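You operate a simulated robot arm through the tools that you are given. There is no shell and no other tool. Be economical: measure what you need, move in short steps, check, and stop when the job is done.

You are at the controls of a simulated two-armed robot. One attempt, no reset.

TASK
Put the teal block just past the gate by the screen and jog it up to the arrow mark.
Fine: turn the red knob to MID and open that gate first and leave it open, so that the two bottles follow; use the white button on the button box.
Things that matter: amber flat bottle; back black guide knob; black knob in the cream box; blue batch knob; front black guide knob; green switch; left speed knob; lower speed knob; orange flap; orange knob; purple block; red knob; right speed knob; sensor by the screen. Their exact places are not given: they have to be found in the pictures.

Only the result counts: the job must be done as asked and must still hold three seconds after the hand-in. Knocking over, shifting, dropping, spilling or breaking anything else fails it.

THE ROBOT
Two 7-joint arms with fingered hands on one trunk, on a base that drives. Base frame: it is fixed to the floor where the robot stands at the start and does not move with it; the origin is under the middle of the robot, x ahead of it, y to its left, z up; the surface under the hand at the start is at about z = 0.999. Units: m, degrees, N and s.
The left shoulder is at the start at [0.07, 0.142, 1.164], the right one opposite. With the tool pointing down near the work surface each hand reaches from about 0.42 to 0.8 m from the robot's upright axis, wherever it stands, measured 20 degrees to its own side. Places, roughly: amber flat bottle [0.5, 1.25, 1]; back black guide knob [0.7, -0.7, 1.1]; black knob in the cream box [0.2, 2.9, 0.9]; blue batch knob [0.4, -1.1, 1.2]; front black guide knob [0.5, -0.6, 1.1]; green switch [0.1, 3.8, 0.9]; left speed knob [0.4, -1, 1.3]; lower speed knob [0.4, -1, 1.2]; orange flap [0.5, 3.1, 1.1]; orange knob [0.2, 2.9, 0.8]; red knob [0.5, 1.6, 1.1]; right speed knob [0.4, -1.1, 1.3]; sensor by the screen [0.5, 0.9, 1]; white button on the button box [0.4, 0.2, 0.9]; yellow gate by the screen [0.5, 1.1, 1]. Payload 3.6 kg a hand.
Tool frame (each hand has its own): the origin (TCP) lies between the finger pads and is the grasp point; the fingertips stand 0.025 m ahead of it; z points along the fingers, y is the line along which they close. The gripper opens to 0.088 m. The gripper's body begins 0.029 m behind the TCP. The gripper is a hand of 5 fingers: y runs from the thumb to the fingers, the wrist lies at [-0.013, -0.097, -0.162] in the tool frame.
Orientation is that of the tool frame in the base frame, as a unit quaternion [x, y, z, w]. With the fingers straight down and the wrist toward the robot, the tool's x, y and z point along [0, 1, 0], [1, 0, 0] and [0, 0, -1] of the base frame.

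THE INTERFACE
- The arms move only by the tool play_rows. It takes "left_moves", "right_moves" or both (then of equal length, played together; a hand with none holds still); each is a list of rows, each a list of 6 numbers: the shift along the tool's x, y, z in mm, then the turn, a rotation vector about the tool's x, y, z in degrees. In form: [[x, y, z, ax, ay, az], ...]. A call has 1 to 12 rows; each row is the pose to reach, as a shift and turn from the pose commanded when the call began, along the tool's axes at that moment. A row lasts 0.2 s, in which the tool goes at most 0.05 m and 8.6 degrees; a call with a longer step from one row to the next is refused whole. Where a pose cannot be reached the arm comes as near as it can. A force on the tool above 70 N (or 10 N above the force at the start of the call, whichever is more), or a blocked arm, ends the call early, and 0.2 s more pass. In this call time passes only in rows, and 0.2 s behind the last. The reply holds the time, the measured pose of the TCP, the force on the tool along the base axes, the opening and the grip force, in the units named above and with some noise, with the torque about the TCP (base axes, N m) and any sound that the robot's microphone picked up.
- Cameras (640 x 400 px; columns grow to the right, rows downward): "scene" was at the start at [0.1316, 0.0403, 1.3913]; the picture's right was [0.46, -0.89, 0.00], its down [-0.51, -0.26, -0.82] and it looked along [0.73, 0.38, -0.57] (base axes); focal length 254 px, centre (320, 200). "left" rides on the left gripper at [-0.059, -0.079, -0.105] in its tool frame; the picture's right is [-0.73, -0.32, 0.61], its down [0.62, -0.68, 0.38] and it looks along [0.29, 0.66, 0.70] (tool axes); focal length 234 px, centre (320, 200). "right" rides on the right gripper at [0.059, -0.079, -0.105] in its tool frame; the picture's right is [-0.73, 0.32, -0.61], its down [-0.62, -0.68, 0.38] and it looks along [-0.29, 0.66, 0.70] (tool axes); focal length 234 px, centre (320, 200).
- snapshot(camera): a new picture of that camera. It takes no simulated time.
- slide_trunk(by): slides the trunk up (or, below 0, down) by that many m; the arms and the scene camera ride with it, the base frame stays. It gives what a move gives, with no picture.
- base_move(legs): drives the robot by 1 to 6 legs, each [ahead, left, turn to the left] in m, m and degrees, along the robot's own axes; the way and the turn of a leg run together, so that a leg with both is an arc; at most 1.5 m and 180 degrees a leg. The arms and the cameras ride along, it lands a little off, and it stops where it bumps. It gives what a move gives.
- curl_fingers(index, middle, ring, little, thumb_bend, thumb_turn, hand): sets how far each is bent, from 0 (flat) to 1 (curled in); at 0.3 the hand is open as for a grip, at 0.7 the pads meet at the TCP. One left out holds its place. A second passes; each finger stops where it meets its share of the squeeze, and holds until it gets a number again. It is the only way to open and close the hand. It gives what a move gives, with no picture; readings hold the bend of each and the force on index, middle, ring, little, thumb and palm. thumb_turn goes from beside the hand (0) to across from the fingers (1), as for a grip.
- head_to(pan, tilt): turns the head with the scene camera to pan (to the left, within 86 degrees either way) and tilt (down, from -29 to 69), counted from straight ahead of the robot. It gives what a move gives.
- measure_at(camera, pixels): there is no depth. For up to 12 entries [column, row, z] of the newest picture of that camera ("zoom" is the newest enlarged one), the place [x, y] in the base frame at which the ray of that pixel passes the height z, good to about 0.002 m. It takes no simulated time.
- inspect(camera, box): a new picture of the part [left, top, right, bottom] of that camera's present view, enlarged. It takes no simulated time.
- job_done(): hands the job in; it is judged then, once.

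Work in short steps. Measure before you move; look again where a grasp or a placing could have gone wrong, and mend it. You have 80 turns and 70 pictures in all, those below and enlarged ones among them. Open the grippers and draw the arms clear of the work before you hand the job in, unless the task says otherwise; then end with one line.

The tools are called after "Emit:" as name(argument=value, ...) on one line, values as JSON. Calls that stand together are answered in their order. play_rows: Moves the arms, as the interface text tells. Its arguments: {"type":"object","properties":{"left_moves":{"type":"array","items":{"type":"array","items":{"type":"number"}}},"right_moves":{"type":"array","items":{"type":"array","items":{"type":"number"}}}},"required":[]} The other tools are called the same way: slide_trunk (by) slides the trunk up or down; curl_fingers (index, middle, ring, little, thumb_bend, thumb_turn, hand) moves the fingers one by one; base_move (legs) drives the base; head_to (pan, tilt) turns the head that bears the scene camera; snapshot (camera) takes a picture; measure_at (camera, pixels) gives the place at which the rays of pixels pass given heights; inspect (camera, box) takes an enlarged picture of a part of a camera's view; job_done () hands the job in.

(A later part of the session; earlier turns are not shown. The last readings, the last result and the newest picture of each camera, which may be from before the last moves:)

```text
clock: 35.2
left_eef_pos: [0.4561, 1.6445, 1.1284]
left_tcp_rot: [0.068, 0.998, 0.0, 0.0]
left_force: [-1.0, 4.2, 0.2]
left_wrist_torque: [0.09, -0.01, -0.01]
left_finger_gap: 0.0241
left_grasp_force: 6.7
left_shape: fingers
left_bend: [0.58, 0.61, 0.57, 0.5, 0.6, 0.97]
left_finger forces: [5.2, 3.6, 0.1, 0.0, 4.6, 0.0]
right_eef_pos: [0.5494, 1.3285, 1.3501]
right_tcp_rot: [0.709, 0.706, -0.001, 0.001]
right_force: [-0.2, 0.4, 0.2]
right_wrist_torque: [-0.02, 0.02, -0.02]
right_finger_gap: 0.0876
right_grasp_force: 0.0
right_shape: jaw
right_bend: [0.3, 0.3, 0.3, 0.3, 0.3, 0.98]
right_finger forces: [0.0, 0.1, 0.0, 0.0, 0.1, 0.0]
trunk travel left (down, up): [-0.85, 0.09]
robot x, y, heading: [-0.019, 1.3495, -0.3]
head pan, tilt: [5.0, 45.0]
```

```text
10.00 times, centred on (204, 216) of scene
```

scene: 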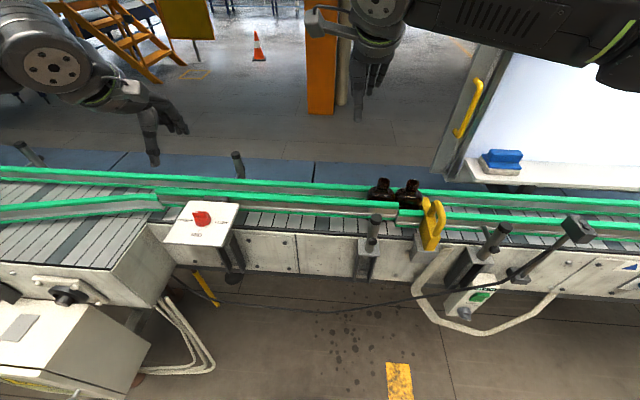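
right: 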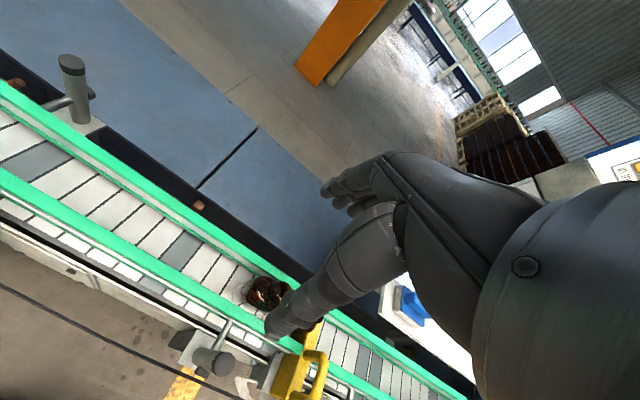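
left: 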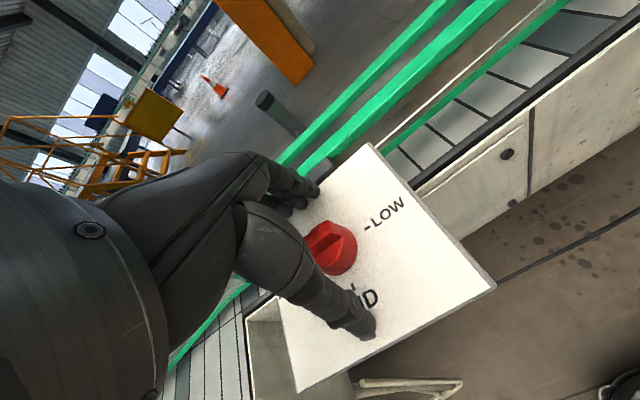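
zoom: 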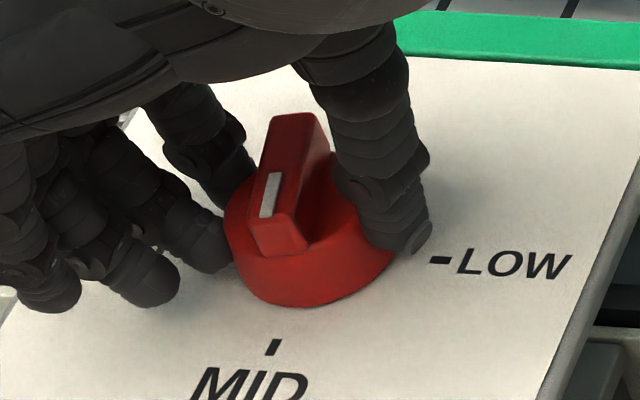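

Held again. I turn back 12° and look.

Emit:
play_rows(left_moves=[[0, 0, 0, 0, 0, 4], [0, 0, 0, 0, 0, 8], [0, 0, 0, 0, 0, 12]])

Emit:
inspect(camera="scene", box=[172, 196, 236, 236])

```text
clock: 36.0
left_eef_pos: [0.4542, 1.645, 1.1285]
left_tcp_rot: [0.174, 0.985, -0.001, 0.0]
left_force: [0.0, 5.1, 1.8]
left_wrist_torque: [0.13, 0.01, 0.03]
left_finger_gap: 0.0243
left_grasp_force: 7.6
left_shape: fingers
left_bend: [0.57, 0.61, 0.57, 0.5, 0.6, 0.97]
left_finger forces: [5.6, 4.4, 0.0, 0.1, 4.3, 0.0]
right_eef_pos: [0.5511, 1.3305, 1.3487]
right_tcp_rot: [0.709, 0.705, 0.0, 0.0]
right_force: [-0.1, 0.0, 0.1]
right_wrist_torque: [-0.03, 0.01, 0.01]
right_finger_gap: 0.0876
right_grasp_force: 0.2
right_shape: jaw
right_bend: [0.3, 0.3, 0.3, 0.3, 0.3, 0.98]
right_finger forces: [0.0, 0.0, 0.0, 0.1, 0.0, 0.0]
trunk travel left (down, up): [-0.85, 0.09]
robot x, y, heading: [-0.019, 1.3531, -0.2]
head pan, tilt: [5.0, 45.0]
```

```text
10.00 times, centred on (204, 216) of scene
```

zoom: 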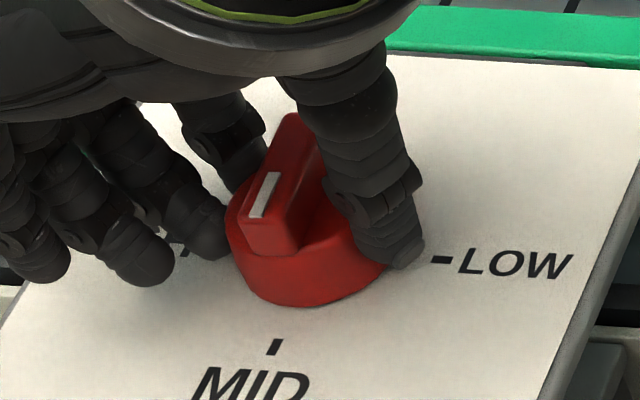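

About 5° remain; I turn 5° more, release and lift.

Emit:
play_rows(left_moves=[[0, 0, 0, 0, 0, 3], [0, 0, 0, 0, 0, 5.5]])

Emit:
curl_fingers(hand="left", index=0.3, middle=0.3, ring=0.3, little=0.3, thumb_bend=0.3)

Emit:
play_rows(left_moves=[[0, 0, -30, 0, 0, 0], [0, 0, -70, 0, 0, 0], [0, 0, -80, 0, 0, 8], [0, 0, -90, 0, 0, 16], [0, 0, -100, 0, 0, 24], [0, 0, -110, 0, 0, 32], [0, 0, -120, 0, 0, 40], [20, 0, -130, 0, 0, 48], [40, 0, -140, 0, 0, 56], [60, 0, -150, 0, 0, 60], [80, 30, -150, 0, 0, 60], [100, 60, -150, 0, 0, 60]])

Emit:
inspect(camera="scene", box=[172, 196, 236, 236])

```text
clock: 36.6
left_eef_pos: [0.4541, 1.6449, 1.1282]
left_tcp_rot: [0.22, 0.975, -0.001, -0.001]
left_force: [-0.8, 6.9, 1.2]
left_wrist_torque: [0.19, 0.04, 0.06]
left_finger_gap: 0.0241
left_grasp_force: 7.2
left_shape: fingers
left_bend: [0.57, 0.61, 0.57, 0.5, 0.6, 0.97]
left_finger forces: [5.8, 4.9, 0.0, 0.0, 4.0, 0.0]
right_eef_pos: [0.5492, 1.3289, 1.3483]
right_tcp_rot: [0.71, 0.705, 0.0, 0.0]
right_force: [1.1, -0.9, -0.7]
right_wrist_torque: [0.05, -0.02, 0.03]
right_finger_gap: 0.0878
right_grasp_force: 0.1
right_shape: jaw
right_bend: [0.3, 0.3, 0.3, 0.3, 0.3, 0.98]
right_finger forces: [0.0, 0.0, 0.1, 0.1, 0.1, 0.0]
trunk travel left (down, up): [-0.85, 0.09]
robot x, y, heading: [-0.0135, 1.3524, -0.3]
head pan, tilt: [5.0, 45.0]
```

```text
clock: 37.6
left_eef_pos: [0.455, 1.6417, 1.1288]
left_tcp_rot: [0.221, 0.975, 0.0, -0.001]
left_force: [-0.9, -0.2, 0.1]
left_wrist_torque: [0.03, 0.01, -0.04]
left_finger_gap: 0.0844
left_grasp_force: 0.1
left_shape: fingers
left_bend: [0.3, 0.3, 0.3, 0.3, 0.3, 0.97]
left_finger forces: [0.1, 0.1, 0.0, 0.0, 0.0, 0.1]
right_eef_pos: [0.55, 1.3272, 1.3482]
right_tcp_rot: [0.709, 0.705, 0.0, 0.0]
right_force: [-0.4, 0.2, -0.8]
right_wrist_torque: [0.01, 0.02, -0.01]
right_finger_gap: 0.0878
right_grasp_force: 0.0
right_shape: jaw
right_bend: [0.3, 0.3, 0.3, 0.3, 0.3, 0.98]
right_finger forces: [0.0, 0.1, 0.0, 0.0, 0.0, 0.1]
trunk travel left (down, up): [-0.85, 0.09]
robot x, y, heading: [-0.0152, 1.3535, -0.4]
head pan, tilt: [5.0, 45.0]
```

```text
clock: 40.2
left_eef_pos: [0.39, 1.7412, 1.277]
left_tcp_rot: [0.679, 0.734, 0.0, 0.0]
left_force: [0.4, 0.2, -0.5]
left_wrist_torque: [0.03, -0.04, 0.01]
left_finger_gap: 0.0844
left_grasp_force: 0.0
left_shape: fingers
left_bend: [0.3, 0.3, 0.3, 0.3, 0.3, 0.97]
left_finger forces: [0.0, 0.0, 0.0, 0.0, 0.0, 0.0]
right_eef_pos: [0.5476, 1.3267, 1.3493]
right_tcp_rot: [0.709, 0.705, 0.0, 0.0]
right_force: [-0.1, 0.2, 0.7]
right_wrist_torque: [0.01, 0.03, 0.0]
right_finger_gap: 0.0877
right_grasp_force: 0.1
right_shape: jaw
right_bend: [0.3, 0.3, 0.3, 0.3, 0.3, 0.98]
right_finger forces: [0.0, 0.0, 0.0, 0.0, 0.0, 0.0]
trunk travel left (down, up): [-0.85, 0.09]
robot x, y, heading: [-0.0198, 1.3519, -0.3]
head pan, tilt: [5.0, 45.0]
```

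```text
10.00 times, centred on (204, 216) of scene
```

zoom: 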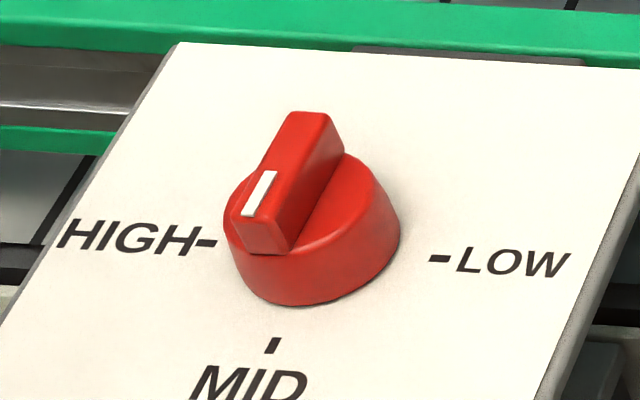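

Knob now is at MID. Next the gate: I enlarge it in the right camera view.

Emit:
inspect(camera="right", box=[170, 270, 378, 400])

Emit:
measure_at(camera="scene", pixels=[[438, 200, 1.1], [438, 200, 1.15], [428, 215, 1.08], [435, 235, 1.05], [411, 184, 1.1], [411, 184, 1.13], [383, 184, 1.1], [383, 184, 1.13], [424, 198, 1.08]])

```text
3.08 times, centred on (274, 335) of right
```

zoom: 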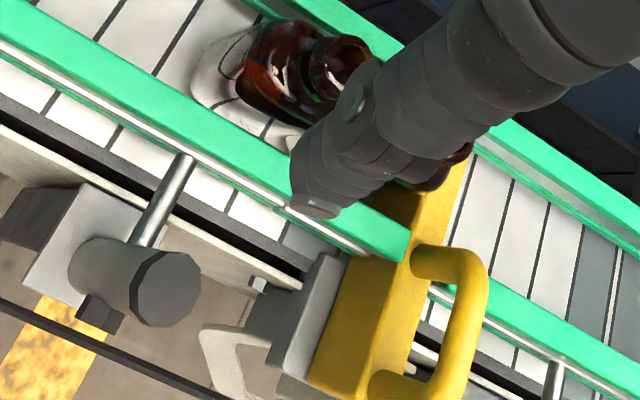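

```text
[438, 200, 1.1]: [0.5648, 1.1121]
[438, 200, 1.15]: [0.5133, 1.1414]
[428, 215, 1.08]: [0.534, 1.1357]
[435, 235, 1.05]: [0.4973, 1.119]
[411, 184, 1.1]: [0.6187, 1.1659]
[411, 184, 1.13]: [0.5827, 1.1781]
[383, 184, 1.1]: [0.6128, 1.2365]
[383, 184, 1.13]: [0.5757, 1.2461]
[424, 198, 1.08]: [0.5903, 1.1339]
```

I triangulate the handle's feet and top with both cameras.

Emit:
snapshot(camera="right")

Emit:
measure_at(camera="right", pixels=[[292, 397, 1.06], [292, 397, 1.1], [306, 355, 1.06], [306, 355, 1.1], [324, 360, 1.1], [324, 360, 1.14], [317, 394, 1.1], [317, 394, 1.14]])

Emit:
measure_at(camera="scene", pixels=[[435.5, 236, 1.06], [435.5, 236, 1.1], [430, 216, 1.06], [430, 216, 1.1], [437, 201, 1.1], [437, 201, 1.14], [443, 219, 1.1], [443, 219, 1.14]])

```text
35 pictures are left
```

right: 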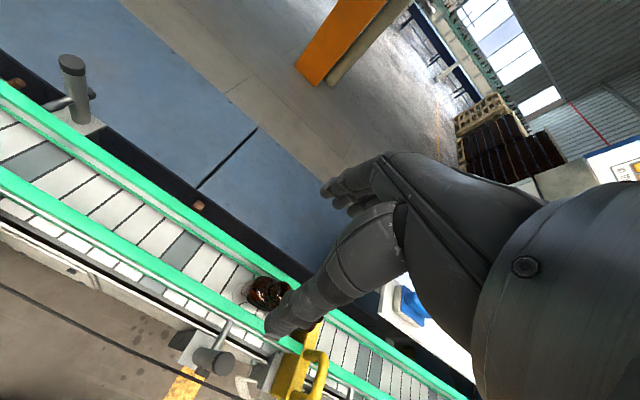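

```text
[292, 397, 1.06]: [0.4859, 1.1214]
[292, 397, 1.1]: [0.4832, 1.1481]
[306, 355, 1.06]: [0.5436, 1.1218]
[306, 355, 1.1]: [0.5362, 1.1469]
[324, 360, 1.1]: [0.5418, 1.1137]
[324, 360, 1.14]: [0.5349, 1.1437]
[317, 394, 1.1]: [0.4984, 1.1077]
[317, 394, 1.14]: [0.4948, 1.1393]
```

```text
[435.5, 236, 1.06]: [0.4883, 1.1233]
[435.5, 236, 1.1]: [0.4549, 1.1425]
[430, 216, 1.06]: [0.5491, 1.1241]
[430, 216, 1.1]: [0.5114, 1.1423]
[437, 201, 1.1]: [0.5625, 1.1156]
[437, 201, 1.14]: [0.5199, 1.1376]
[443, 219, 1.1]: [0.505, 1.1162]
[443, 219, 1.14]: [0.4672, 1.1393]
```

Handle: feet at x 0.487 and 0.546, y≈1.122, top bar z≈1.115. Check bottle-top height, then move the right hand above the handle turned 90° (thumb to +y, fingers to −y).

Emit:
measure_at(camera="right", pixels=[[282, 290, 1.05], [282, 290, 1.08], [282, 290, 1.1], [282, 290, 1.13]])

Emit:
measure_at(camera="scene", pixels=[[383, 182, 1.05], [383, 182, 1.08], [383, 182, 1.1], [383, 182, 1.13], [411, 182, 1.08], [411, 182, 1.1]])

Emit:
play_rows(right_moves=[[0, 0, 0, 0, 0, 7.5], [-10, -3, 0, 0, 0, 15], [-30, -6, 0, 0, 0, 22.5], [-55, -9, 0, 0, 0, 30], [-80, -12, 0, 0, 0, 37.5], [-105, -15, 0, 0, 0, 45], [-130, -20, 10, 0, 0, 52.5], [-155, -25, 25, 0, 0, 60], [-180, -30, 45, 0, 0, 67.5], [-206, -34, 60, 0, 0, 75], [-206, -34, 75, 0, 0, 82.5], [-206, -34, 90, 0, 0, 90]])

Emit:
inspect(camera="scene", box=[350, 130, 526, 240])

```text
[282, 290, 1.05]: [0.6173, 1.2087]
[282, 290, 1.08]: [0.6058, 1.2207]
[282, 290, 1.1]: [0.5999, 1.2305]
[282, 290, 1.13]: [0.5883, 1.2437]
```

```text
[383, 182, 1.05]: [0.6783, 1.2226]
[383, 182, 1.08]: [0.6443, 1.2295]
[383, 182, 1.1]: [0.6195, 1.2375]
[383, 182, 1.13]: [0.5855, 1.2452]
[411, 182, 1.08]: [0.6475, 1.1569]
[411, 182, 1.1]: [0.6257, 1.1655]
```

```text
clock: 42.8
left_eef_pos: [0.3906, 1.7402, 1.2779]
left_tcp_rot: [0.678, 0.735, 0.0, 0.001]
left_force: [0.0, -0.4, 0.3]
left_wrist_torque: [-0.04, -0.03, 0.0]
left_finger_gap: 0.0847
left_grasp_force: 0.2
left_shape: fingers
left_bend: [0.3, 0.3, 0.3, 0.3, 0.3, 0.97]
left_finger forces: [0.0, 0.0, 0.0, 0.0, 0.0, 0.0]
right_eef_pos: [0.4984, 1.1441, 1.2075]
right_tcp_rot: [1.0, 0.008, 0.018, -0.017]
right_force: [0.4, 0.3, 0.1]
right_wrist_torque: [-0.02, 0.0, 0.01]
right_finger_gap: 0.0878
right_grasp_force: 0.1
right_shape: jaw
right_bend: [0.3, 0.3, 0.3, 0.3, 0.3, 0.98]
right_finger forces: [0.1, 0.0, 0.0, 0.0, 0.0, 0.1]
right hand out of reach, approached as far as the arm can: row 10, 11, 12
trunk travel left (down, up): [-0.85, 0.09]
robot x, y, heading: [-0.0169, 1.3506, -0.3]
head pan, tilt: [5.0, 45.0]
```

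```text
3.64 times, centred on (438, 185) of scene
```

zoom: 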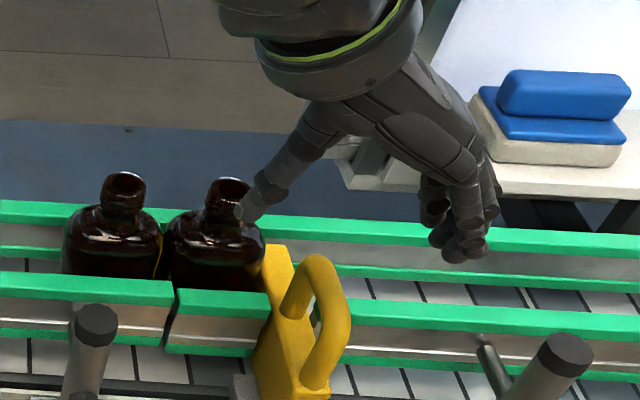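

Bottle tops are at z≈1.13, x≈0.59. I use a 75° turn so the thumb stays away from them; hover first at z 1.16.

Emit:
play_rows(right_moves=[[4, 7, 0, 0, 0, -5], [8, 15, 10, 0, 0, -10], [12, 22, 25, 0, 0, -15], [12, 22, 45, 0, 0, -15]])

Emit:
inspect(camera="scene", box=[350, 130, 526, 240])

Emit:
snapshot(camera="right")

```text
clock: 43.8
left_eef_pos: [0.3913, 1.7403, 1.2781]
left_tcp_rot: [0.678, 0.735, -0.001, 0.0]
left_force: [0.0, 0.6, 0.0]
left_wrist_torque: [0.06, -0.01, 0.01]
left_finger_gap: 0.0845
left_grasp_force: 0.0
left_shape: fingers
left_bend: [0.3, 0.3, 0.3, 0.3, 0.3, 0.97]
left_finger forces: [0.0, 0.1, 0.0, 0.0, 0.0, 0.0]
right_eef_pos: [0.5138, 1.123, 1.1624]
right_tcp_rot: [0.99, 0.141, 0.019, -0.014]
right_force: [-1.1, -0.1, 0.4]
right_wrist_torque: [-0.03, 0.0, -0.02]
right_finger_gap: 0.0877
right_grasp_force: 0.1
right_shape: jaw
right_bend: [0.3, 0.3, 0.3, 0.3, 0.3, 0.98]
right_finger forces: [0.0, 0.1, 0.1, 0.1, 0.0, 0.1]
trunk travel left (down, up): [-0.85, 0.09]
robot x, y, heading: [-0.0171, 1.3486, -0.0]
head pan, tilt: [5.0, 45.0]
```

```text
3.64 times, centred on (438, 185) of scene
```

zoom: 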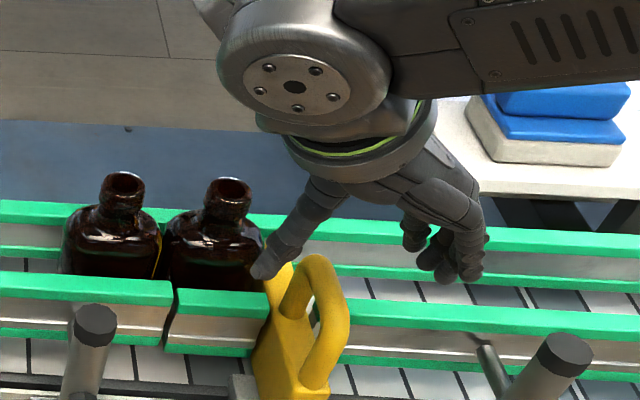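

```text
32 pictures are left
```

right: 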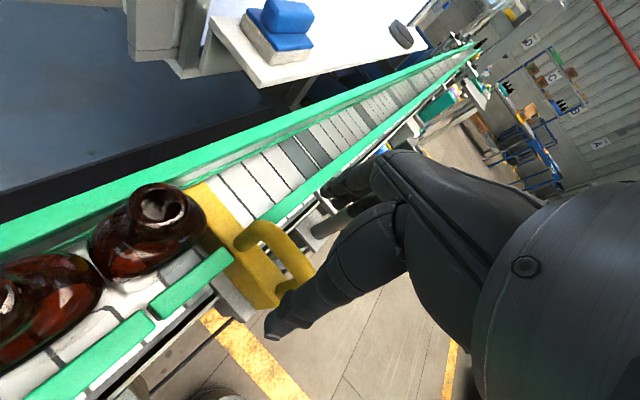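

The hand straddles the handle. I descend to z≈1.10 and close.

Emit:
play_rows(right_moves=[[-4, 0, 20, 0, 0, 0], [-6, 0, 40, 0, 0, 0], [-6, 0, 60, 0, 0, 0]])

Emit:
curl_fingers(hand="right", index=0.75, middle=0.75, ring=0.7, little=0.6, thumb_bend=0.7)

Emit:
inspect(camera="scene", box=[350, 130, 526, 240])

Emit:
inspect(camera="right", box=[80, 160, 400, 360])

```text
clock: 44.6
left_eef_pos: [0.3904, 1.7416, 1.2776]
left_tcp_rot: [0.678, 0.735, 0.0, 0.0]
left_force: [-0.2, -0.2, 0.6]
left_wrist_torque: [0.01, 0.02, 0.0]
left_finger_gap: 0.0845
left_grasp_force: 0.2
left_shape: fingers
left_bend: [0.3, 0.3, 0.3, 0.3, 0.3, 0.97]
left_finger forces: [0.0, 0.0, 0.0, 0.0, 0.1, 0.0]
right_eef_pos: [0.5096, 1.1241, 1.1025]
right_tcp_rot: [0.99, 0.14, 0.019, -0.014]
right_force: [-0.4, -0.4, -0.8]
right_wrist_torque: [-0.02, 0.0, 0.01]
right_finger_gap: 0.0876
right_grasp_force: 0.1
right_shape: jaw
right_bend: [0.3, 0.3, 0.3, 0.3, 0.3, 0.98]
right_finger forces: [0.0, 0.0, 0.1, 0.0, 0.0, 0.0]
trunk travel left (down, up): [-0.85, 0.09]
robot x, y, heading: [-0.0165, 1.3501, -0.2]
head pan, tilt: [5.0, 45.0]
```

```text
clock: 45.6
left_eef_pos: [0.391, 1.7394, 1.2788]
left_tcp_rot: [0.679, 0.735, 0.0, 0.0]
left_force: [0.3, 0.1, -0.8]
left_wrist_torque: [-0.01, -0.01, 0.0]
left_finger_gap: 0.0845
left_grasp_force: 0.0
left_shape: fingers
left_bend: [0.3, 0.3, 0.3, 0.3, 0.3, 0.97]
left_finger forces: [0.0, 0.0, 0.1, 0.0, 0.1, 0.0]
right_eef_pos: [0.5111, 1.1244, 1.1035]
right_tcp_rot: [0.99, 0.14, 0.02, -0.015]
right_force: [-0.4, -0.6, -0.7]
right_wrist_torque: [-0.02, -0.02, -0.01]
right_finger_gap: 0.0
right_grasp_force: 0.1
right_shape: fingers
right_bend: [0.74, 0.75, 0.7, 0.6, 0.68, 0.98]
right_finger forces: [0.0, 0.0, 0.0, 0.0, 0.0, 0.0]
trunk travel left (down, up): [-0.85, 0.09]
robot x, y, heading: [-0.0231, 1.3535, -0.1]
head pan, tilt: [5.0, 45.0]
```

```text
3.64 times, centred on (438, 185) of scene
```

zoom: 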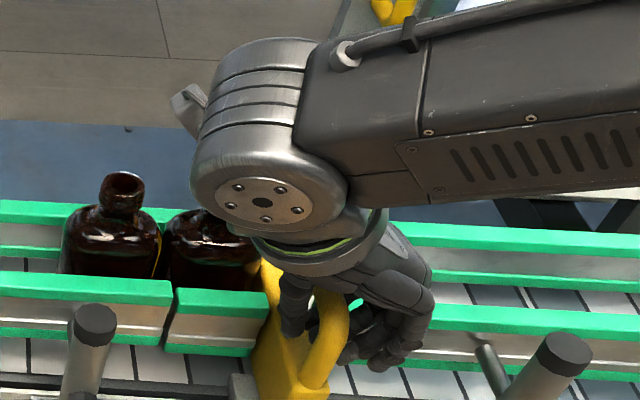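

```text
2.00 times, centred on (240, 260) of right
```

zoom: 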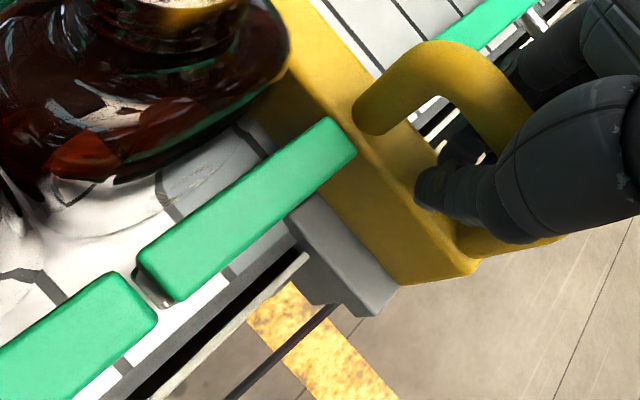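

The thumb and index are hooked inside the loop. I pull gently toward the robot (−x) 50 mm.

Emit:
play_rows(right_moves=[[-10, -3, 0, 0, 0, 0], [-19, -6, 0, 0, 0, 0], [-29, -8, 0, 0, 0, 0], [-38, -11, 0, 0, 0, 0], [-48, -14, 0, 0, 0, 0]])

Emit:
snapshot(camera="right")

```text
clock: 46.8
left_eef_pos: [0.3902, 1.7394, 1.2774]
left_tcp_rot: [0.678, 0.735, -0.001, 0.0]
left_force: [-0.5, 1.5, 1.2]
left_wrist_torque: [-0.02, 0.02, 0.01]
left_finger_gap: 0.0845
left_grasp_force: 0.1
left_shape: fingers
left_bend: [0.3, 0.3, 0.3, 0.3, 0.3, 0.97]
left_finger forces: [0.0, 0.1, 0.0, 0.0, 0.1, 0.0]
right_eef_pos: [0.4593, 1.1234, 1.1012]
right_tcp_rot: [0.99, 0.139, 0.019, -0.014]
right_force: [1.2, -0.3, 0.9]
right_wrist_torque: [-0.01, 0.01, 0.01]
right_finger_gap: 0.0
right_grasp_force: 0.3
right_shape: fingers
right_bend: [0.74, 0.75, 0.7, 0.6, 0.68, 0.98]
right_finger forces: [0.0, 1.2, 0.3, 0.1, 0.1, 0.0]
trunk travel left (down, up): [-0.85, 0.09]
robot x, y, heading: [-0.0199, 1.3471, -0.2]
head pan, tilt: [5.0, 45.0]
```

```text
29 pictures are left
```

right: 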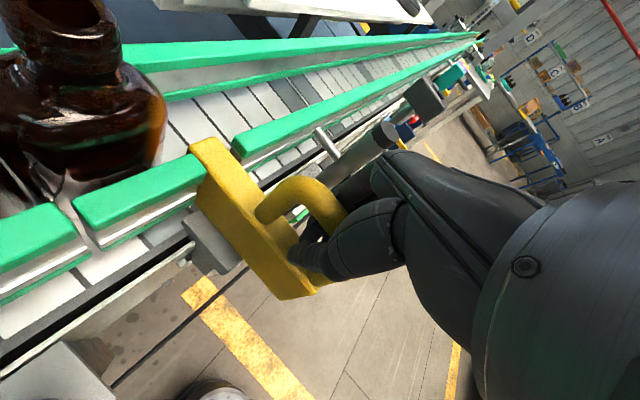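

The gate slides out. I keep pulling until it stops.

Emit:
play_rows(right_moves=[[-14, -4, 0, 0, 0, 0], [-28, -8, 0, 0, 0, 0], [-40, -12, 0, 0, 0, 0], [-53, -15, 0, 0, 0, 0], [-67, -19, 0, 0, 0, 0]])

Emit:
snapshot(camera="right")

```text
clock: 47.6
left_eef_pos: [0.3985, 1.7444, 1.2755]
left_tcp_rot: [0.676, 0.737, -0.003, -0.002]
left_force: [-1.3, 0.3, 0.8]
left_wrist_torque: [0.02, -0.01, 0.03]
left_finger_gap: 0.0848
left_grasp_force: 0.0
left_shape: fingers
left_bend: [0.3, 0.3, 0.3, 0.3, 0.3, 0.97]
left_finger forces: [0.0, 0.0, 0.0, 0.0, 0.0, 0.1]
right_eef_pos: [0.4387, 1.1303, 1.1024]
right_tcp_rot: [0.989, 0.144, 0.036, -0.017]
right_force: [60.5, 13.5, -5.6]
right_wrist_torque: [0.5, -1.14, 0.11]
right_finger_gap: 0.0
right_grasp_force: 34.8
right_shape: fingers
right_bend: [0.75, 0.73, 0.65, 0.6, 0.69, 0.97]
right_finger forces: [5.0, 62.2, 2.9, 0.1, 0.0, 0.0]
trunk travel left (down, up): [-0.85, 0.09]
robot x, y, heading: [-0.0141, 1.3516, 0.1]
head pan, tilt: [5.0, 45.0]
stopped in row 4 (right hand): the force on the tool passed its limit at 78 N (the readings are from after the stop); the commanded pose is now the measured one
```

```text
28 pictures are left
```

right: 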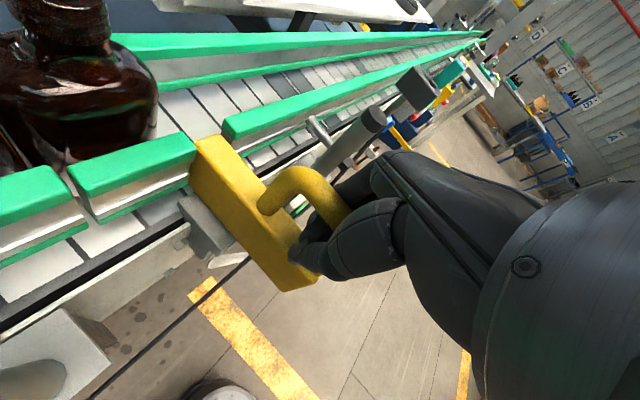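

The gate hit its stop, its end flush with the rail: open. I relieve, open the hand and lift clear.

Emit:
play_rows(right_moves=[[5, 1, 0, 0, 0, 0]])

Emit:
curl_fingers(hand="right", index=0.3, middle=0.3, ring=0.3, little=0.3, thumb_bend=0.3)

Emit:
play_rows(right_moves=[[0, 0, -20, 0, 0, 0], [0, 0, -50, 0, 0, 0], [0, 0, -90, 0, 0, 0], [0, 0, -130, 0, 0, 0], [0, 0, -160, 0, 0, -8], [0, 0, -190, 0, 0, -16], [0, 0, -200, 0, 0, -24], [0, 0, -200, 0, 0, -32], [0, 0, -200, 0, 0, -40], [0, 0, -200, 0, 0, -48], [0, 0, -200, 0, 0, -56]])

Emit:
snapshot(camera="scene")

```text
clock: 48.0
left_eef_pos: [0.4001, 1.7431, 1.2749]
left_tcp_rot: [0.677, 0.736, -0.003, -0.002]
left_force: [0.5, 0.2, 0.1]
left_wrist_torque: [-0.03, -0.03, 0.01]
left_finger_gap: 0.0844
left_grasp_force: 0.0
left_shape: fingers
left_bend: [0.3, 0.3, 0.3, 0.3, 0.3, 0.97]
left_finger forces: [0.0, 0.0, 0.0, 0.0, 0.0, 0.0]
right_eef_pos: [0.4413, 1.1289, 1.0997]
right_tcp_rot: [0.989, 0.144, 0.029, -0.015]
right_force: [42.1, 7.5, 1.2]
right_wrist_torque: [0.17, -0.77, 0.04]
right_finger_gap: 0.0001
right_grasp_force: 24.0
right_shape: fingers
right_bend: [0.75, 0.74, 0.66, 0.6, 0.68, 0.97]
right_finger forces: [0.8, 44.5, 2.6, 0.0, 0.0, 0.0]
trunk travel left (down, up): [-0.85, 0.09]
robot x, y, heading: [-0.0176, 1.3525, 0.3]
head pan, tilt: [5.0, 45.0]
```

```text
clock: 49.0
left_eef_pos: [0.393, 1.745, 1.2759]
left_tcp_rot: [0.677, 0.736, -0.001, 0.0]
left_force: [-0.5, 0.6, -0.1]
left_wrist_torque: [0.0, 0.01, -0.01]
left_finger_gap: 0.0847
left_grasp_force: 0.1
left_shape: fingers
left_bend: [0.3, 0.3, 0.3, 0.3, 0.3, 0.97]
left_finger forces: [0.0, 0.1, 0.1, 0.1, 0.1, 0.1]
right_eef_pos: [0.4325, 1.1306, 1.1027]
right_tcp_rot: [0.989, 0.143, 0.028, -0.013]
right_force: [0.0, 0.4, 0.1]
right_wrist_torque: [-0.05, 0.02, 0.0]
right_finger_gap: 0.0843
right_grasp_force: 0.0
right_shape: fingers
right_bend: [0.3, 0.3, 0.3, 0.3, 0.3, 0.97]
right_finger forces: [0.0, 0.0, 0.0, 0.1, 0.0, 0.0]
trunk travel left (down, up): [-0.85, 0.09]
robot x, y, heading: [-0.017, 1.3478, -0.1]
head pan, tilt: [5.0, 45.0]
```

```text
clock: 51.4
left_eef_pos: [0.3909, 1.7409, 1.2784]
left_tcp_rot: [0.677, 0.736, 0.0, -0.001]
left_force: [0.4, -0.4, 0.2]
left_wrist_torque: [0.01, 0.03, 0.0]
left_finger_gap: 0.0843
left_grasp_force: 0.2
left_shape: fingers
left_bend: [0.3, 0.3, 0.3, 0.3, 0.3, 0.97]
left_finger forces: [0.0, 0.1, 0.0, 0.0, 0.1, 0.1]
right_eef_pos: [0.4199, 1.1187, 1.3033]
right_tcp_rot: [0.806, 0.591, 0.034, 0.002]
right_force: [-0.4, 0.8, 0.0]
right_wrist_torque: [-0.01, -0.02, -0.03]
right_finger_gap: 0.0844
right_grasp_force: 0.1
right_shape: fingers
right_bend: [0.3, 0.3, 0.3, 0.3, 0.3, 0.97]
right_finger forces: [0.0, 0.0, 0.1, 0.0, 0.2, 0.0]
trunk travel left (down, up): [-0.85, 0.09]
robot x, y, heading: [-0.0164, 1.3502, -0.4]
head pan, tilt: [5.0, 45.0]
```

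```text
27 pictures are left
```

scene: 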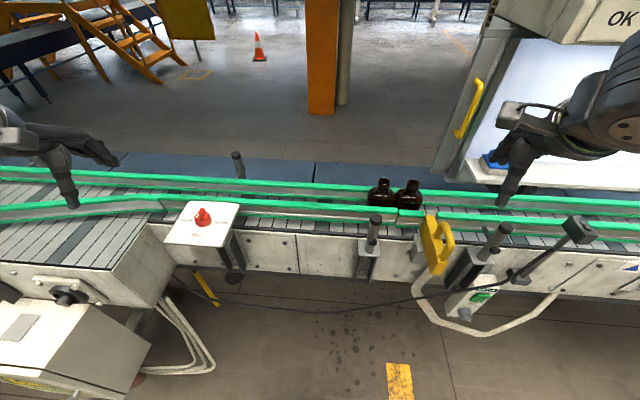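

Gate is open. I measure the lane, mark and posts here before fetching the block.

Emit:
inspect(camera="scene", box=[400, 170, 640, 320])

Emit:
measure_at(camera="scene", pixels=[[480, 198, 1.05], [480, 215, 1.05], [480, 223, 1.0], [480, 232, 0.98], [440, 222, 1.06], [425, 216, 1.06], [631, 267, 0.97]])

```text
2.67 times, centred on (520, 245) of scene
```

zoom: 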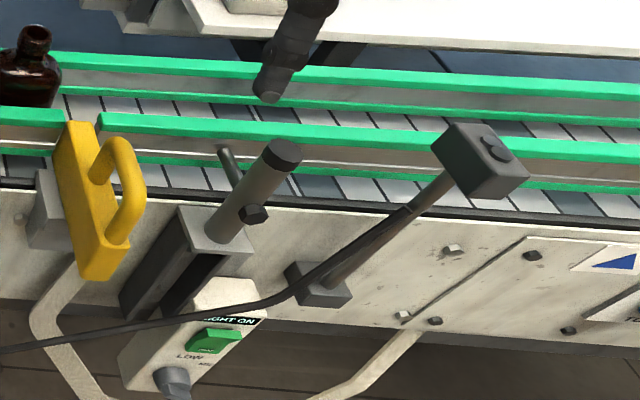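

```text
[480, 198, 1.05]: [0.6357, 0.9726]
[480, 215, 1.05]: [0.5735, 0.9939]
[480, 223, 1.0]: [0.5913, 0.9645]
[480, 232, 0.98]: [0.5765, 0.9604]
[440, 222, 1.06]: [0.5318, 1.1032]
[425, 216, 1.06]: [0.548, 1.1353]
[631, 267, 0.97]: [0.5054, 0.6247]
```

Now I straighten the right hand, back off and drive to the button box (block near (0.46,0.22)).

Emit:
play_rows(right_moves=[[0, 0, 0, 0, 0, -8], [0, 0, 0, 0, 0, -17]])

Emit:
base_move(legs=[[-0.28, 0, 0], [0, -1.3, 0.3]])

Emit:
head_to(pan=20, tilt=42)

Emit:
snapshot(camera="scene")

```text
refused: row 2 steps farther than a row can; nothing moved
```

```text
clock: 59.5
left_eef_pos: [0.1045, 0.4354, 1.2775]
left_tcp_rot: [0.68, 0.734, 0.0, 0.0]
left_force: [0.0, 0.2, -0.4]
left_wrist_torque: [0.01, -0.01, 0.01]
left_finger_gap: 0.0844
left_grasp_force: 0.0
left_shape: fingers
left_bend: [0.3, 0.3, 0.3, 0.3, 0.3, 0.97]
left_finger forces: [0.1, 0.0, 0.1, 0.0, 0.0, 0.1]
right_eef_pos: [0.1323, -0.1862, 1.303]
right_tcp_rot: [0.807, 0.59, 0.034, 0.001]
right_force: [0.3, 0.6, 0.0]
right_wrist_torque: [-0.01, -0.04, 0.02]
right_finger_gap: 0.0845
right_grasp_force: 0.0
right_shape: fingers
right_bend: [0.3, 0.3, 0.3, 0.3, 0.3, 0.97]
right_finger forces: [0.1, 0.0, 0.0, 0.0, 0.1, 0.0]
trunk travel left (down, up): [-0.85, 0.09]
robot x, y, heading: [-0.3088, 0.045, -0.3]
head pan, tilt: [5.0, 45.0]
```

```text
clock: 60.3
left_eef_pos: [0.1038, 0.4352, 1.2782]
left_tcp_rot: [0.679, 0.734, 0.0, 0.0]
left_force: [0.4, 0.3, 0.4]
left_wrist_torque: [0.01, 0.01, 0.0]
left_finger_gap: 0.0844
left_grasp_force: 0.0
left_shape: fingers
left_bend: [0.3, 0.3, 0.3, 0.3, 0.3, 0.97]
left_finger forces: [0.0, 0.1, 0.0, 0.0, 0.0, 0.2]
right_eef_pos: [0.1313, -0.1876, 1.3026]
right_tcp_rot: [0.807, 0.589, 0.034, 0.002]
right_force: [0.2, 0.4, 0.7]
right_wrist_torque: [0.01, -0.01, 0.01]
right_finger_gap: 0.0843
right_grasp_force: 0.2
right_shape: fingers
right_bend: [0.3, 0.3, 0.3, 0.3, 0.3, 0.97]
right_finger forces: [0.0, 0.0, 0.1, 0.0, 0.0, 0.1]
trunk travel left (down, up): [-0.85, 0.09]
robot x, y, heading: [-0.3013, 0.043, -0.3]
head pan, tilt: [20.0, 42.0]
```

```text
25 pictures are left
```

scene: 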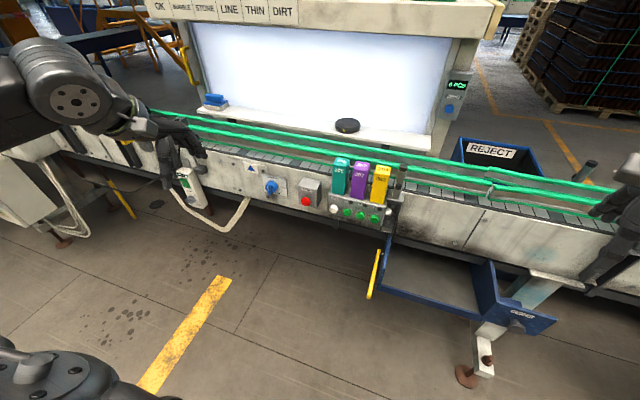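

I drive forward to the start stance and straighten the left hand above the teal block.

Emit:
base_move(legs=[[0.28, 0, 0.3]])

Emit:
head_to(pan=20, tilt=50)

Emit:
snapshot(camera="scene")

Emit:
snapshot(camera="left")

```text
clock: 62.2
left_eef_pos: [0.3788, 0.4359, 1.279]
left_tcp_rot: [0.677, 0.736, 0.001, 0.0]
left_force: [0.3, -0.1, -0.3]
left_wrist_torque: [-0.01, -0.03, 0.0]
left_finger_gap: 0.0844
left_grasp_force: 0.1
left_shape: fingers
left_bend: [0.3, 0.3, 0.3, 0.3, 0.3, 0.97]
left_finger forces: [0.0, 0.0, 0.0, 0.0, 0.0, 0.0]
right_eef_pos: [0.4092, -0.186, 1.3041]
right_tcp_rot: [0.806, 0.591, 0.034, 0.002]
right_force: [0.2, 0.1, -0.2]
right_wrist_torque: [-0.01, 0.01, -0.03]
right_finger_gap: 0.0844
right_grasp_force: 0.1
right_shape: fingers
right_bend: [0.3, 0.3, 0.3, 0.3, 0.3, 0.97]
right_finger forces: [0.1, 0.1, 0.0, 0.0, 0.0, 0.0]
trunk travel left (down, up): [-0.85, 0.09]
robot x, y, heading: [-0.0236, 0.0452, -0.1]
head pan, tilt: [20.0, 42.0]
```

```text
clock: 62.9
left_eef_pos: [0.3813, 0.4374, 1.2788]
left_tcp_rot: [0.677, 0.736, 0.0, 0.0]
left_force: [0.6, 0.2, -0.5]
left_wrist_torque: [-0.02, -0.01, -0.02]
left_finger_gap: 0.0847
left_grasp_force: 0.0
left_shape: fingers
left_bend: [0.3, 0.3, 0.3, 0.3, 0.3, 0.97]
left_finger forces: [0.0, 0.1, 0.0, 0.0, 0.1, 0.1]
right_eef_pos: [0.4111, -0.186, 1.3028]
right_tcp_rot: [0.806, 0.591, 0.033, 0.001]
right_force: [0.4, -0.6, 0.1]
right_wrist_torque: [-0.02, -0.02, -0.02]
right_finger_gap: 0.0843
right_grasp_force: 0.0
right_shape: fingers
right_bend: [0.3, 0.3, 0.3, 0.3, 0.3, 0.97]
right_finger forces: [0.0, 0.1, 0.0, 0.1, 0.0, 0.1]
trunk travel left (down, up): [-0.85, 0.09]
robot x, y, heading: [-0.0283, 0.0463, 0.1]
head pan, tilt: [20.0, 50.0]
```

```text
24 pictures are left
```

scene: 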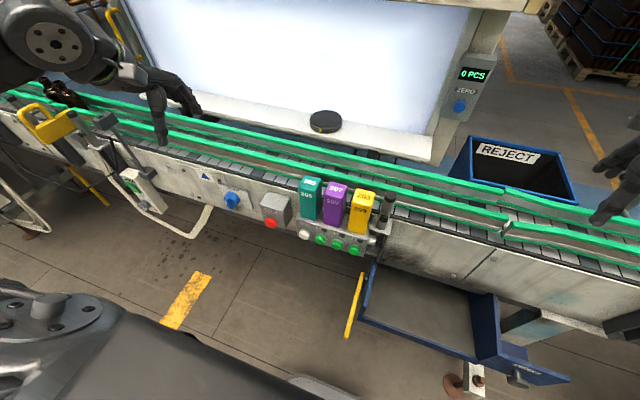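

```text
23 pictures are left
```

left: 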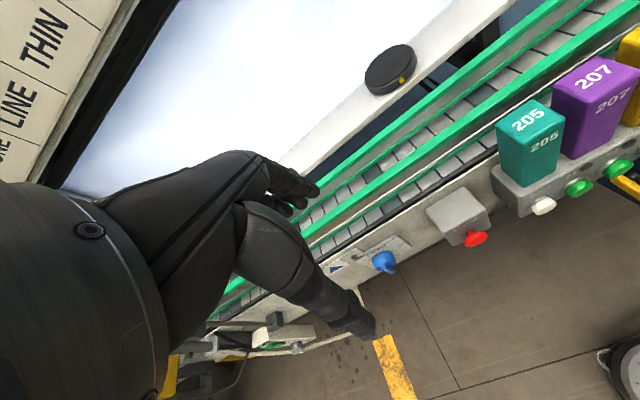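

I enlarge the blocks in both views to triangulate the teal block.

Emit:
inspect(camera="scene", box=[270, 165, 398, 245])

Emit:
inspect(camera="left", box=[464, 70, 624, 170])

```text
5.00 times, centred on (334, 205) of scene
```

zoom: 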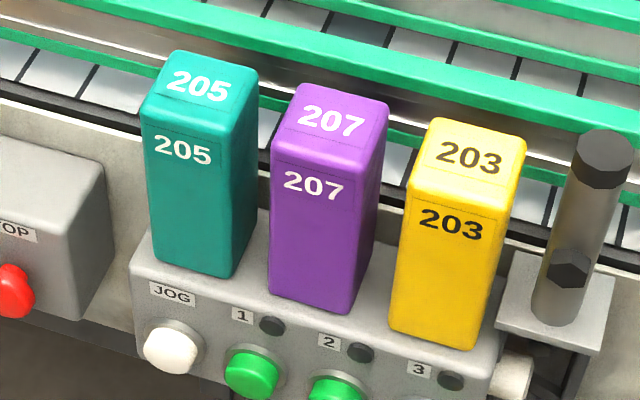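

```text
4.00 times, centred on (544, 120) of left
```

zoom: 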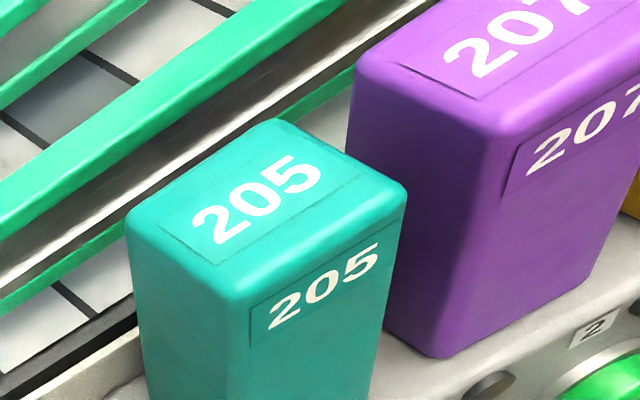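

Emit:
measure_at(camera="left", pixels=[[529.8, 122.5, 1.07], [529.8, 122.5, 1.1], [495.8, 125, 1.08], [534, 100, 1.08], [565, 117.5, 1.08], [525, 146, 1.08]])

Emit:
measure_at(camera="scene", pixels=[[310.6, 184.4, 1.07], [310.6, 184.4, 1.1], [304.4, 175.4, 1.08], [321.6, 180, 1.08], [317, 193, 1.08], [298.4, 187, 1.08], [300.6, 217.4, 0.96], [316.4, 220.4, 0.96], [330, 190, 1.04], [304, 234, 0.93], [324, 227, 0.98], [338, 181, 1.08]])

```text
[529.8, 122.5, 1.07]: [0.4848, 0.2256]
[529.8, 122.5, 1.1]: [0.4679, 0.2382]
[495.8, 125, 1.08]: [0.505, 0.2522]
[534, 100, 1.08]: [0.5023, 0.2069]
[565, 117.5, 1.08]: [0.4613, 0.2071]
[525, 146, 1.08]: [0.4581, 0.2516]
```

```text
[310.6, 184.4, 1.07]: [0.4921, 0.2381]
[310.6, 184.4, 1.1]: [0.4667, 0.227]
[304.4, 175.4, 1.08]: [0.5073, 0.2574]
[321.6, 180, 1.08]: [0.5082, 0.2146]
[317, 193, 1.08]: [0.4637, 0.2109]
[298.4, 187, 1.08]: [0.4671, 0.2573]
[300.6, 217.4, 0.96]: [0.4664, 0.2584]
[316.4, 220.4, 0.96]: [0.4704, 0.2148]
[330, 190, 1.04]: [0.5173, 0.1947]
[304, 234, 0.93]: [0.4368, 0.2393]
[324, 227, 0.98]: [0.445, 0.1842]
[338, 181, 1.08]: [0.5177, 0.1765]
```

Block centre (0.481,0.231), top z≈1.087, 43 mm wide; purple starts ~15 mm away. I move the left hand above it, biased 10 mm to +y, with fingers pre-closed to ~65 mm.

Emit:
play_rows(left_moves=[[-40, 16, 0, 0, 0, 2], [-80, 33, 0, 0, 0, 4.8], [-120, 49, 10, 0, 0, 4.8], [-160, 65, 25, 0, 0, 4.8], [-200, 81, 45, 0, 0, 4.8], [-204, 83, 80, 0, 0, 4.8], [-204, 83, 100, 0, 0, 4.8]])

Emit:
curl_fingers(hand="left", index=0.39, middle=0.39, ring=0.39, little=0.39, thumb_bend=0.39)

Emit:
inspect(camera="scene", box=[250, 125, 410, 225])

Emit:
snapshot(camera="left")

```text
clock: 64.5
left_eef_pos: [0.4822, 0.2407, 1.1779]
left_tcp_rot: [0.708, 0.706, -0.001, 0.001]
left_force: [0.0, 0.2, 0.1]
left_wrist_torque: [-0.02, 0.01, 0.04]
left_finger_gap: 0.0846
left_grasp_force: 0.0
left_shape: fingers
left_bend: [0.3, 0.3, 0.3, 0.3, 0.3, 0.98]
left_finger forces: [0.1, 0.0, 0.0, 0.1, 0.1, 0.0]
right_eef_pos: [0.4114, -0.1845, 1.302]
right_tcp_rot: [0.806, 0.591, 0.033, 0.002]
right_force: [-0.6, 0.5, -0.4]
right_wrist_torque: [0.01, -0.04, 0.0]
right_finger_gap: 0.0846
right_grasp_force: 0.1
right_shape: fingers
right_bend: [0.3, 0.3, 0.3, 0.3, 0.3, 0.97]
right_finger forces: [0.0, 0.0, 0.1, 0.1, 0.0, 0.0]
trunk travel left (down, up): [-0.85, 0.09]
robot x, y, heading: [-0.0272, 0.0448, -0.1]
head pan, tilt: [20.0, 50.0]
```

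```text
clock: 65.5
left_eef_pos: [0.4812, 0.2396, 1.1786]
left_tcp_rot: [0.707, 0.707, 0.0, 0.0]
left_force: [-0.3, -0.4, 0.5]
left_wrist_torque: [-0.02, -0.03, -0.02]
left_finger_gap: 0.0664
left_grasp_force: 0.0
left_shape: fingers
left_bend: [0.39, 0.39, 0.39, 0.39, 0.39, 0.98]
left_finger forces: [0.0, 0.0, 0.1, 0.0, 0.1, 0.0]
right_eef_pos: [0.4102, -0.1857, 1.3023]
right_tcp_rot: [0.806, 0.591, 0.034, 0.001]
right_force: [-0.1, -0.2, -0.1]
right_wrist_torque: [0.01, -0.01, 0.01]
right_finger_gap: 0.0846
right_grasp_force: 0.0
right_shape: fingers
right_bend: [0.3, 0.3, 0.3, 0.3, 0.3, 0.97]
right_finger forces: [0.0, 0.0, 0.1, 0.1, 0.0, 0.0]
trunk travel left (down, up): [-0.85, 0.09]
robot x, y, heading: [-0.0256, 0.0436, 0.2]
head pan, tilt: [20.0, 50.0]
```

```text
4.00 times, centred on (330, 175) of scene
```

zoom: 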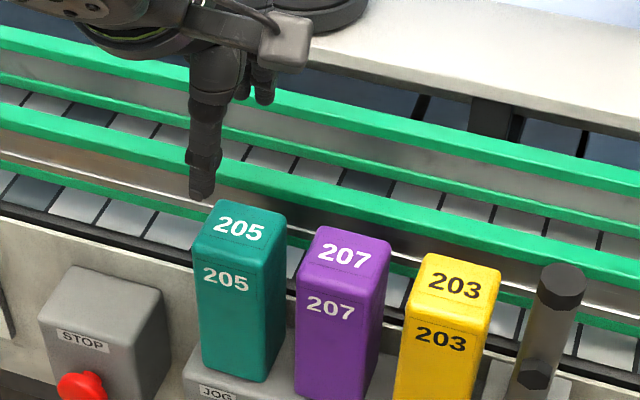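

```text
19 pictures are left
```

left: 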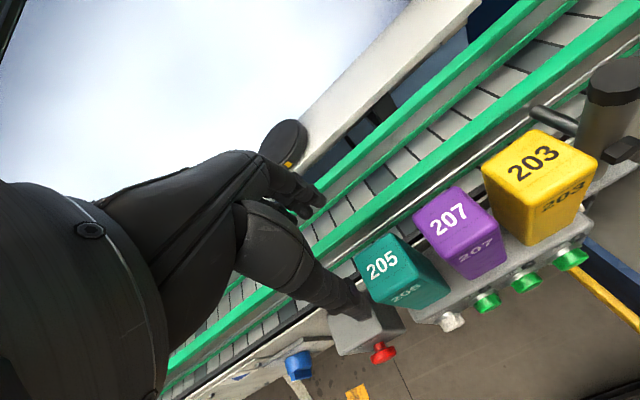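

I check where the thumb tip (scene px 300,174) stands.

Emit:
measure_at(camera="scene", pixels=[[300.5, 173, 1.15], [300.5, 173, 1.16], [310, 180.5, 1.087]])

```text
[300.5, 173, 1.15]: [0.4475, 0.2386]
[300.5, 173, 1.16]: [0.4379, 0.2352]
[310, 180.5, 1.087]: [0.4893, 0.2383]
```

Thumb at x≈0.447, in front of the block's front face at 0.462. I descend to z≈1.066 and grip.

Emit:
play_rows(left_moves=[[0, 2, 40, 0, 0, 0], [0, 2, 75, 0, 0, 0], [0, 2, 95, 0, 0, 0], [0, 2, 112, 0, 0, 0]])

Emit:
curl_fingers(hand="left", index=0.6, middle=0.6, ring=0.39, little=0.39, thumb_bend=0.6)

Emit:
inspect(camera="scene", box=[250, 125, 410, 225])

```text
clock: 66.5
left_eef_pos: [0.4822, 0.2402, 1.0669]
left_tcp_rot: [0.707, 0.708, 0.0, 0.0]
left_force: [-4.3, -0.1, 1.6]
left_wrist_torque: [0.01, -0.06, 0.03]
left_finger_gap: 0.0662
left_grasp_force: 2.2
left_shape: fingers
left_bend: [0.39, 0.41, 0.39, 0.39, 0.39, 0.98]
left_finger forces: [0.0, 3.5, 0.1, 0.0, 0.6, 0.1]
right_eef_pos: [0.4098, -0.186, 1.3028]
right_tcp_rot: [0.806, 0.591, 0.034, 0.002]
right_force: [-0.4, 0.3, 0.4]
right_wrist_torque: [0.01, -0.02, 0.0]
right_finger_gap: 0.0846
right_grasp_force: 0.1
right_shape: fingers
right_bend: [0.3, 0.3, 0.3, 0.3, 0.3, 0.97]
right_finger forces: [0.0, 0.0, 0.1, 0.0, 0.0, 0.0]
trunk travel left (down, up): [-0.85, 0.09]
robot x, y, heading: [-0.0278, 0.044, 0.2]
head pan, tilt: [20.0, 50.0]
```

```text
clock: 67.5
left_eef_pos: [0.4839, 0.2406, 1.0655]
left_tcp_rot: [0.707, 0.707, -0.001, 0.0]
left_force: [0.2, -0.2, 2.0]
left_wrist_torque: [0.02, -0.09, -0.02]
left_finger_gap: 0.0405
left_grasp_force: 14.9
left_shape: fingers
left_bend: [0.51, 0.54, 0.39, 0.39, 0.53, 0.97]
left_finger forces: [11.0, 4.4, 0.0, 0.1, 14.9, 0.0]
right_eef_pos: [0.411, -0.1855, 1.3021]
right_tcp_rot: [0.807, 0.59, 0.033, 0.001]
right_force: [0.3, -0.6, 0.1]
right_wrist_torque: [0.02, -0.01, 0.02]
right_finger_gap: 0.0846
right_grasp_force: 0.1
right_shape: fingers
right_bend: [0.3, 0.3, 0.3, 0.3, 0.3, 0.97]
right_finger forces: [0.0, 0.0, 0.0, 0.1, 0.0, 0.0]
trunk travel left (down, up): [-0.85, 0.09]
robot x, y, heading: [-0.0254, 0.0438, 0.2]
head pan, tilt: [20.0, 50.0]
```

```text
4.00 times, centred on (330, 175) of scene
```

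zoom: 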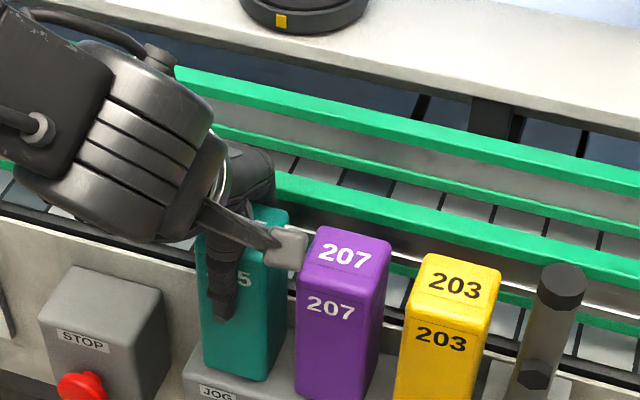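

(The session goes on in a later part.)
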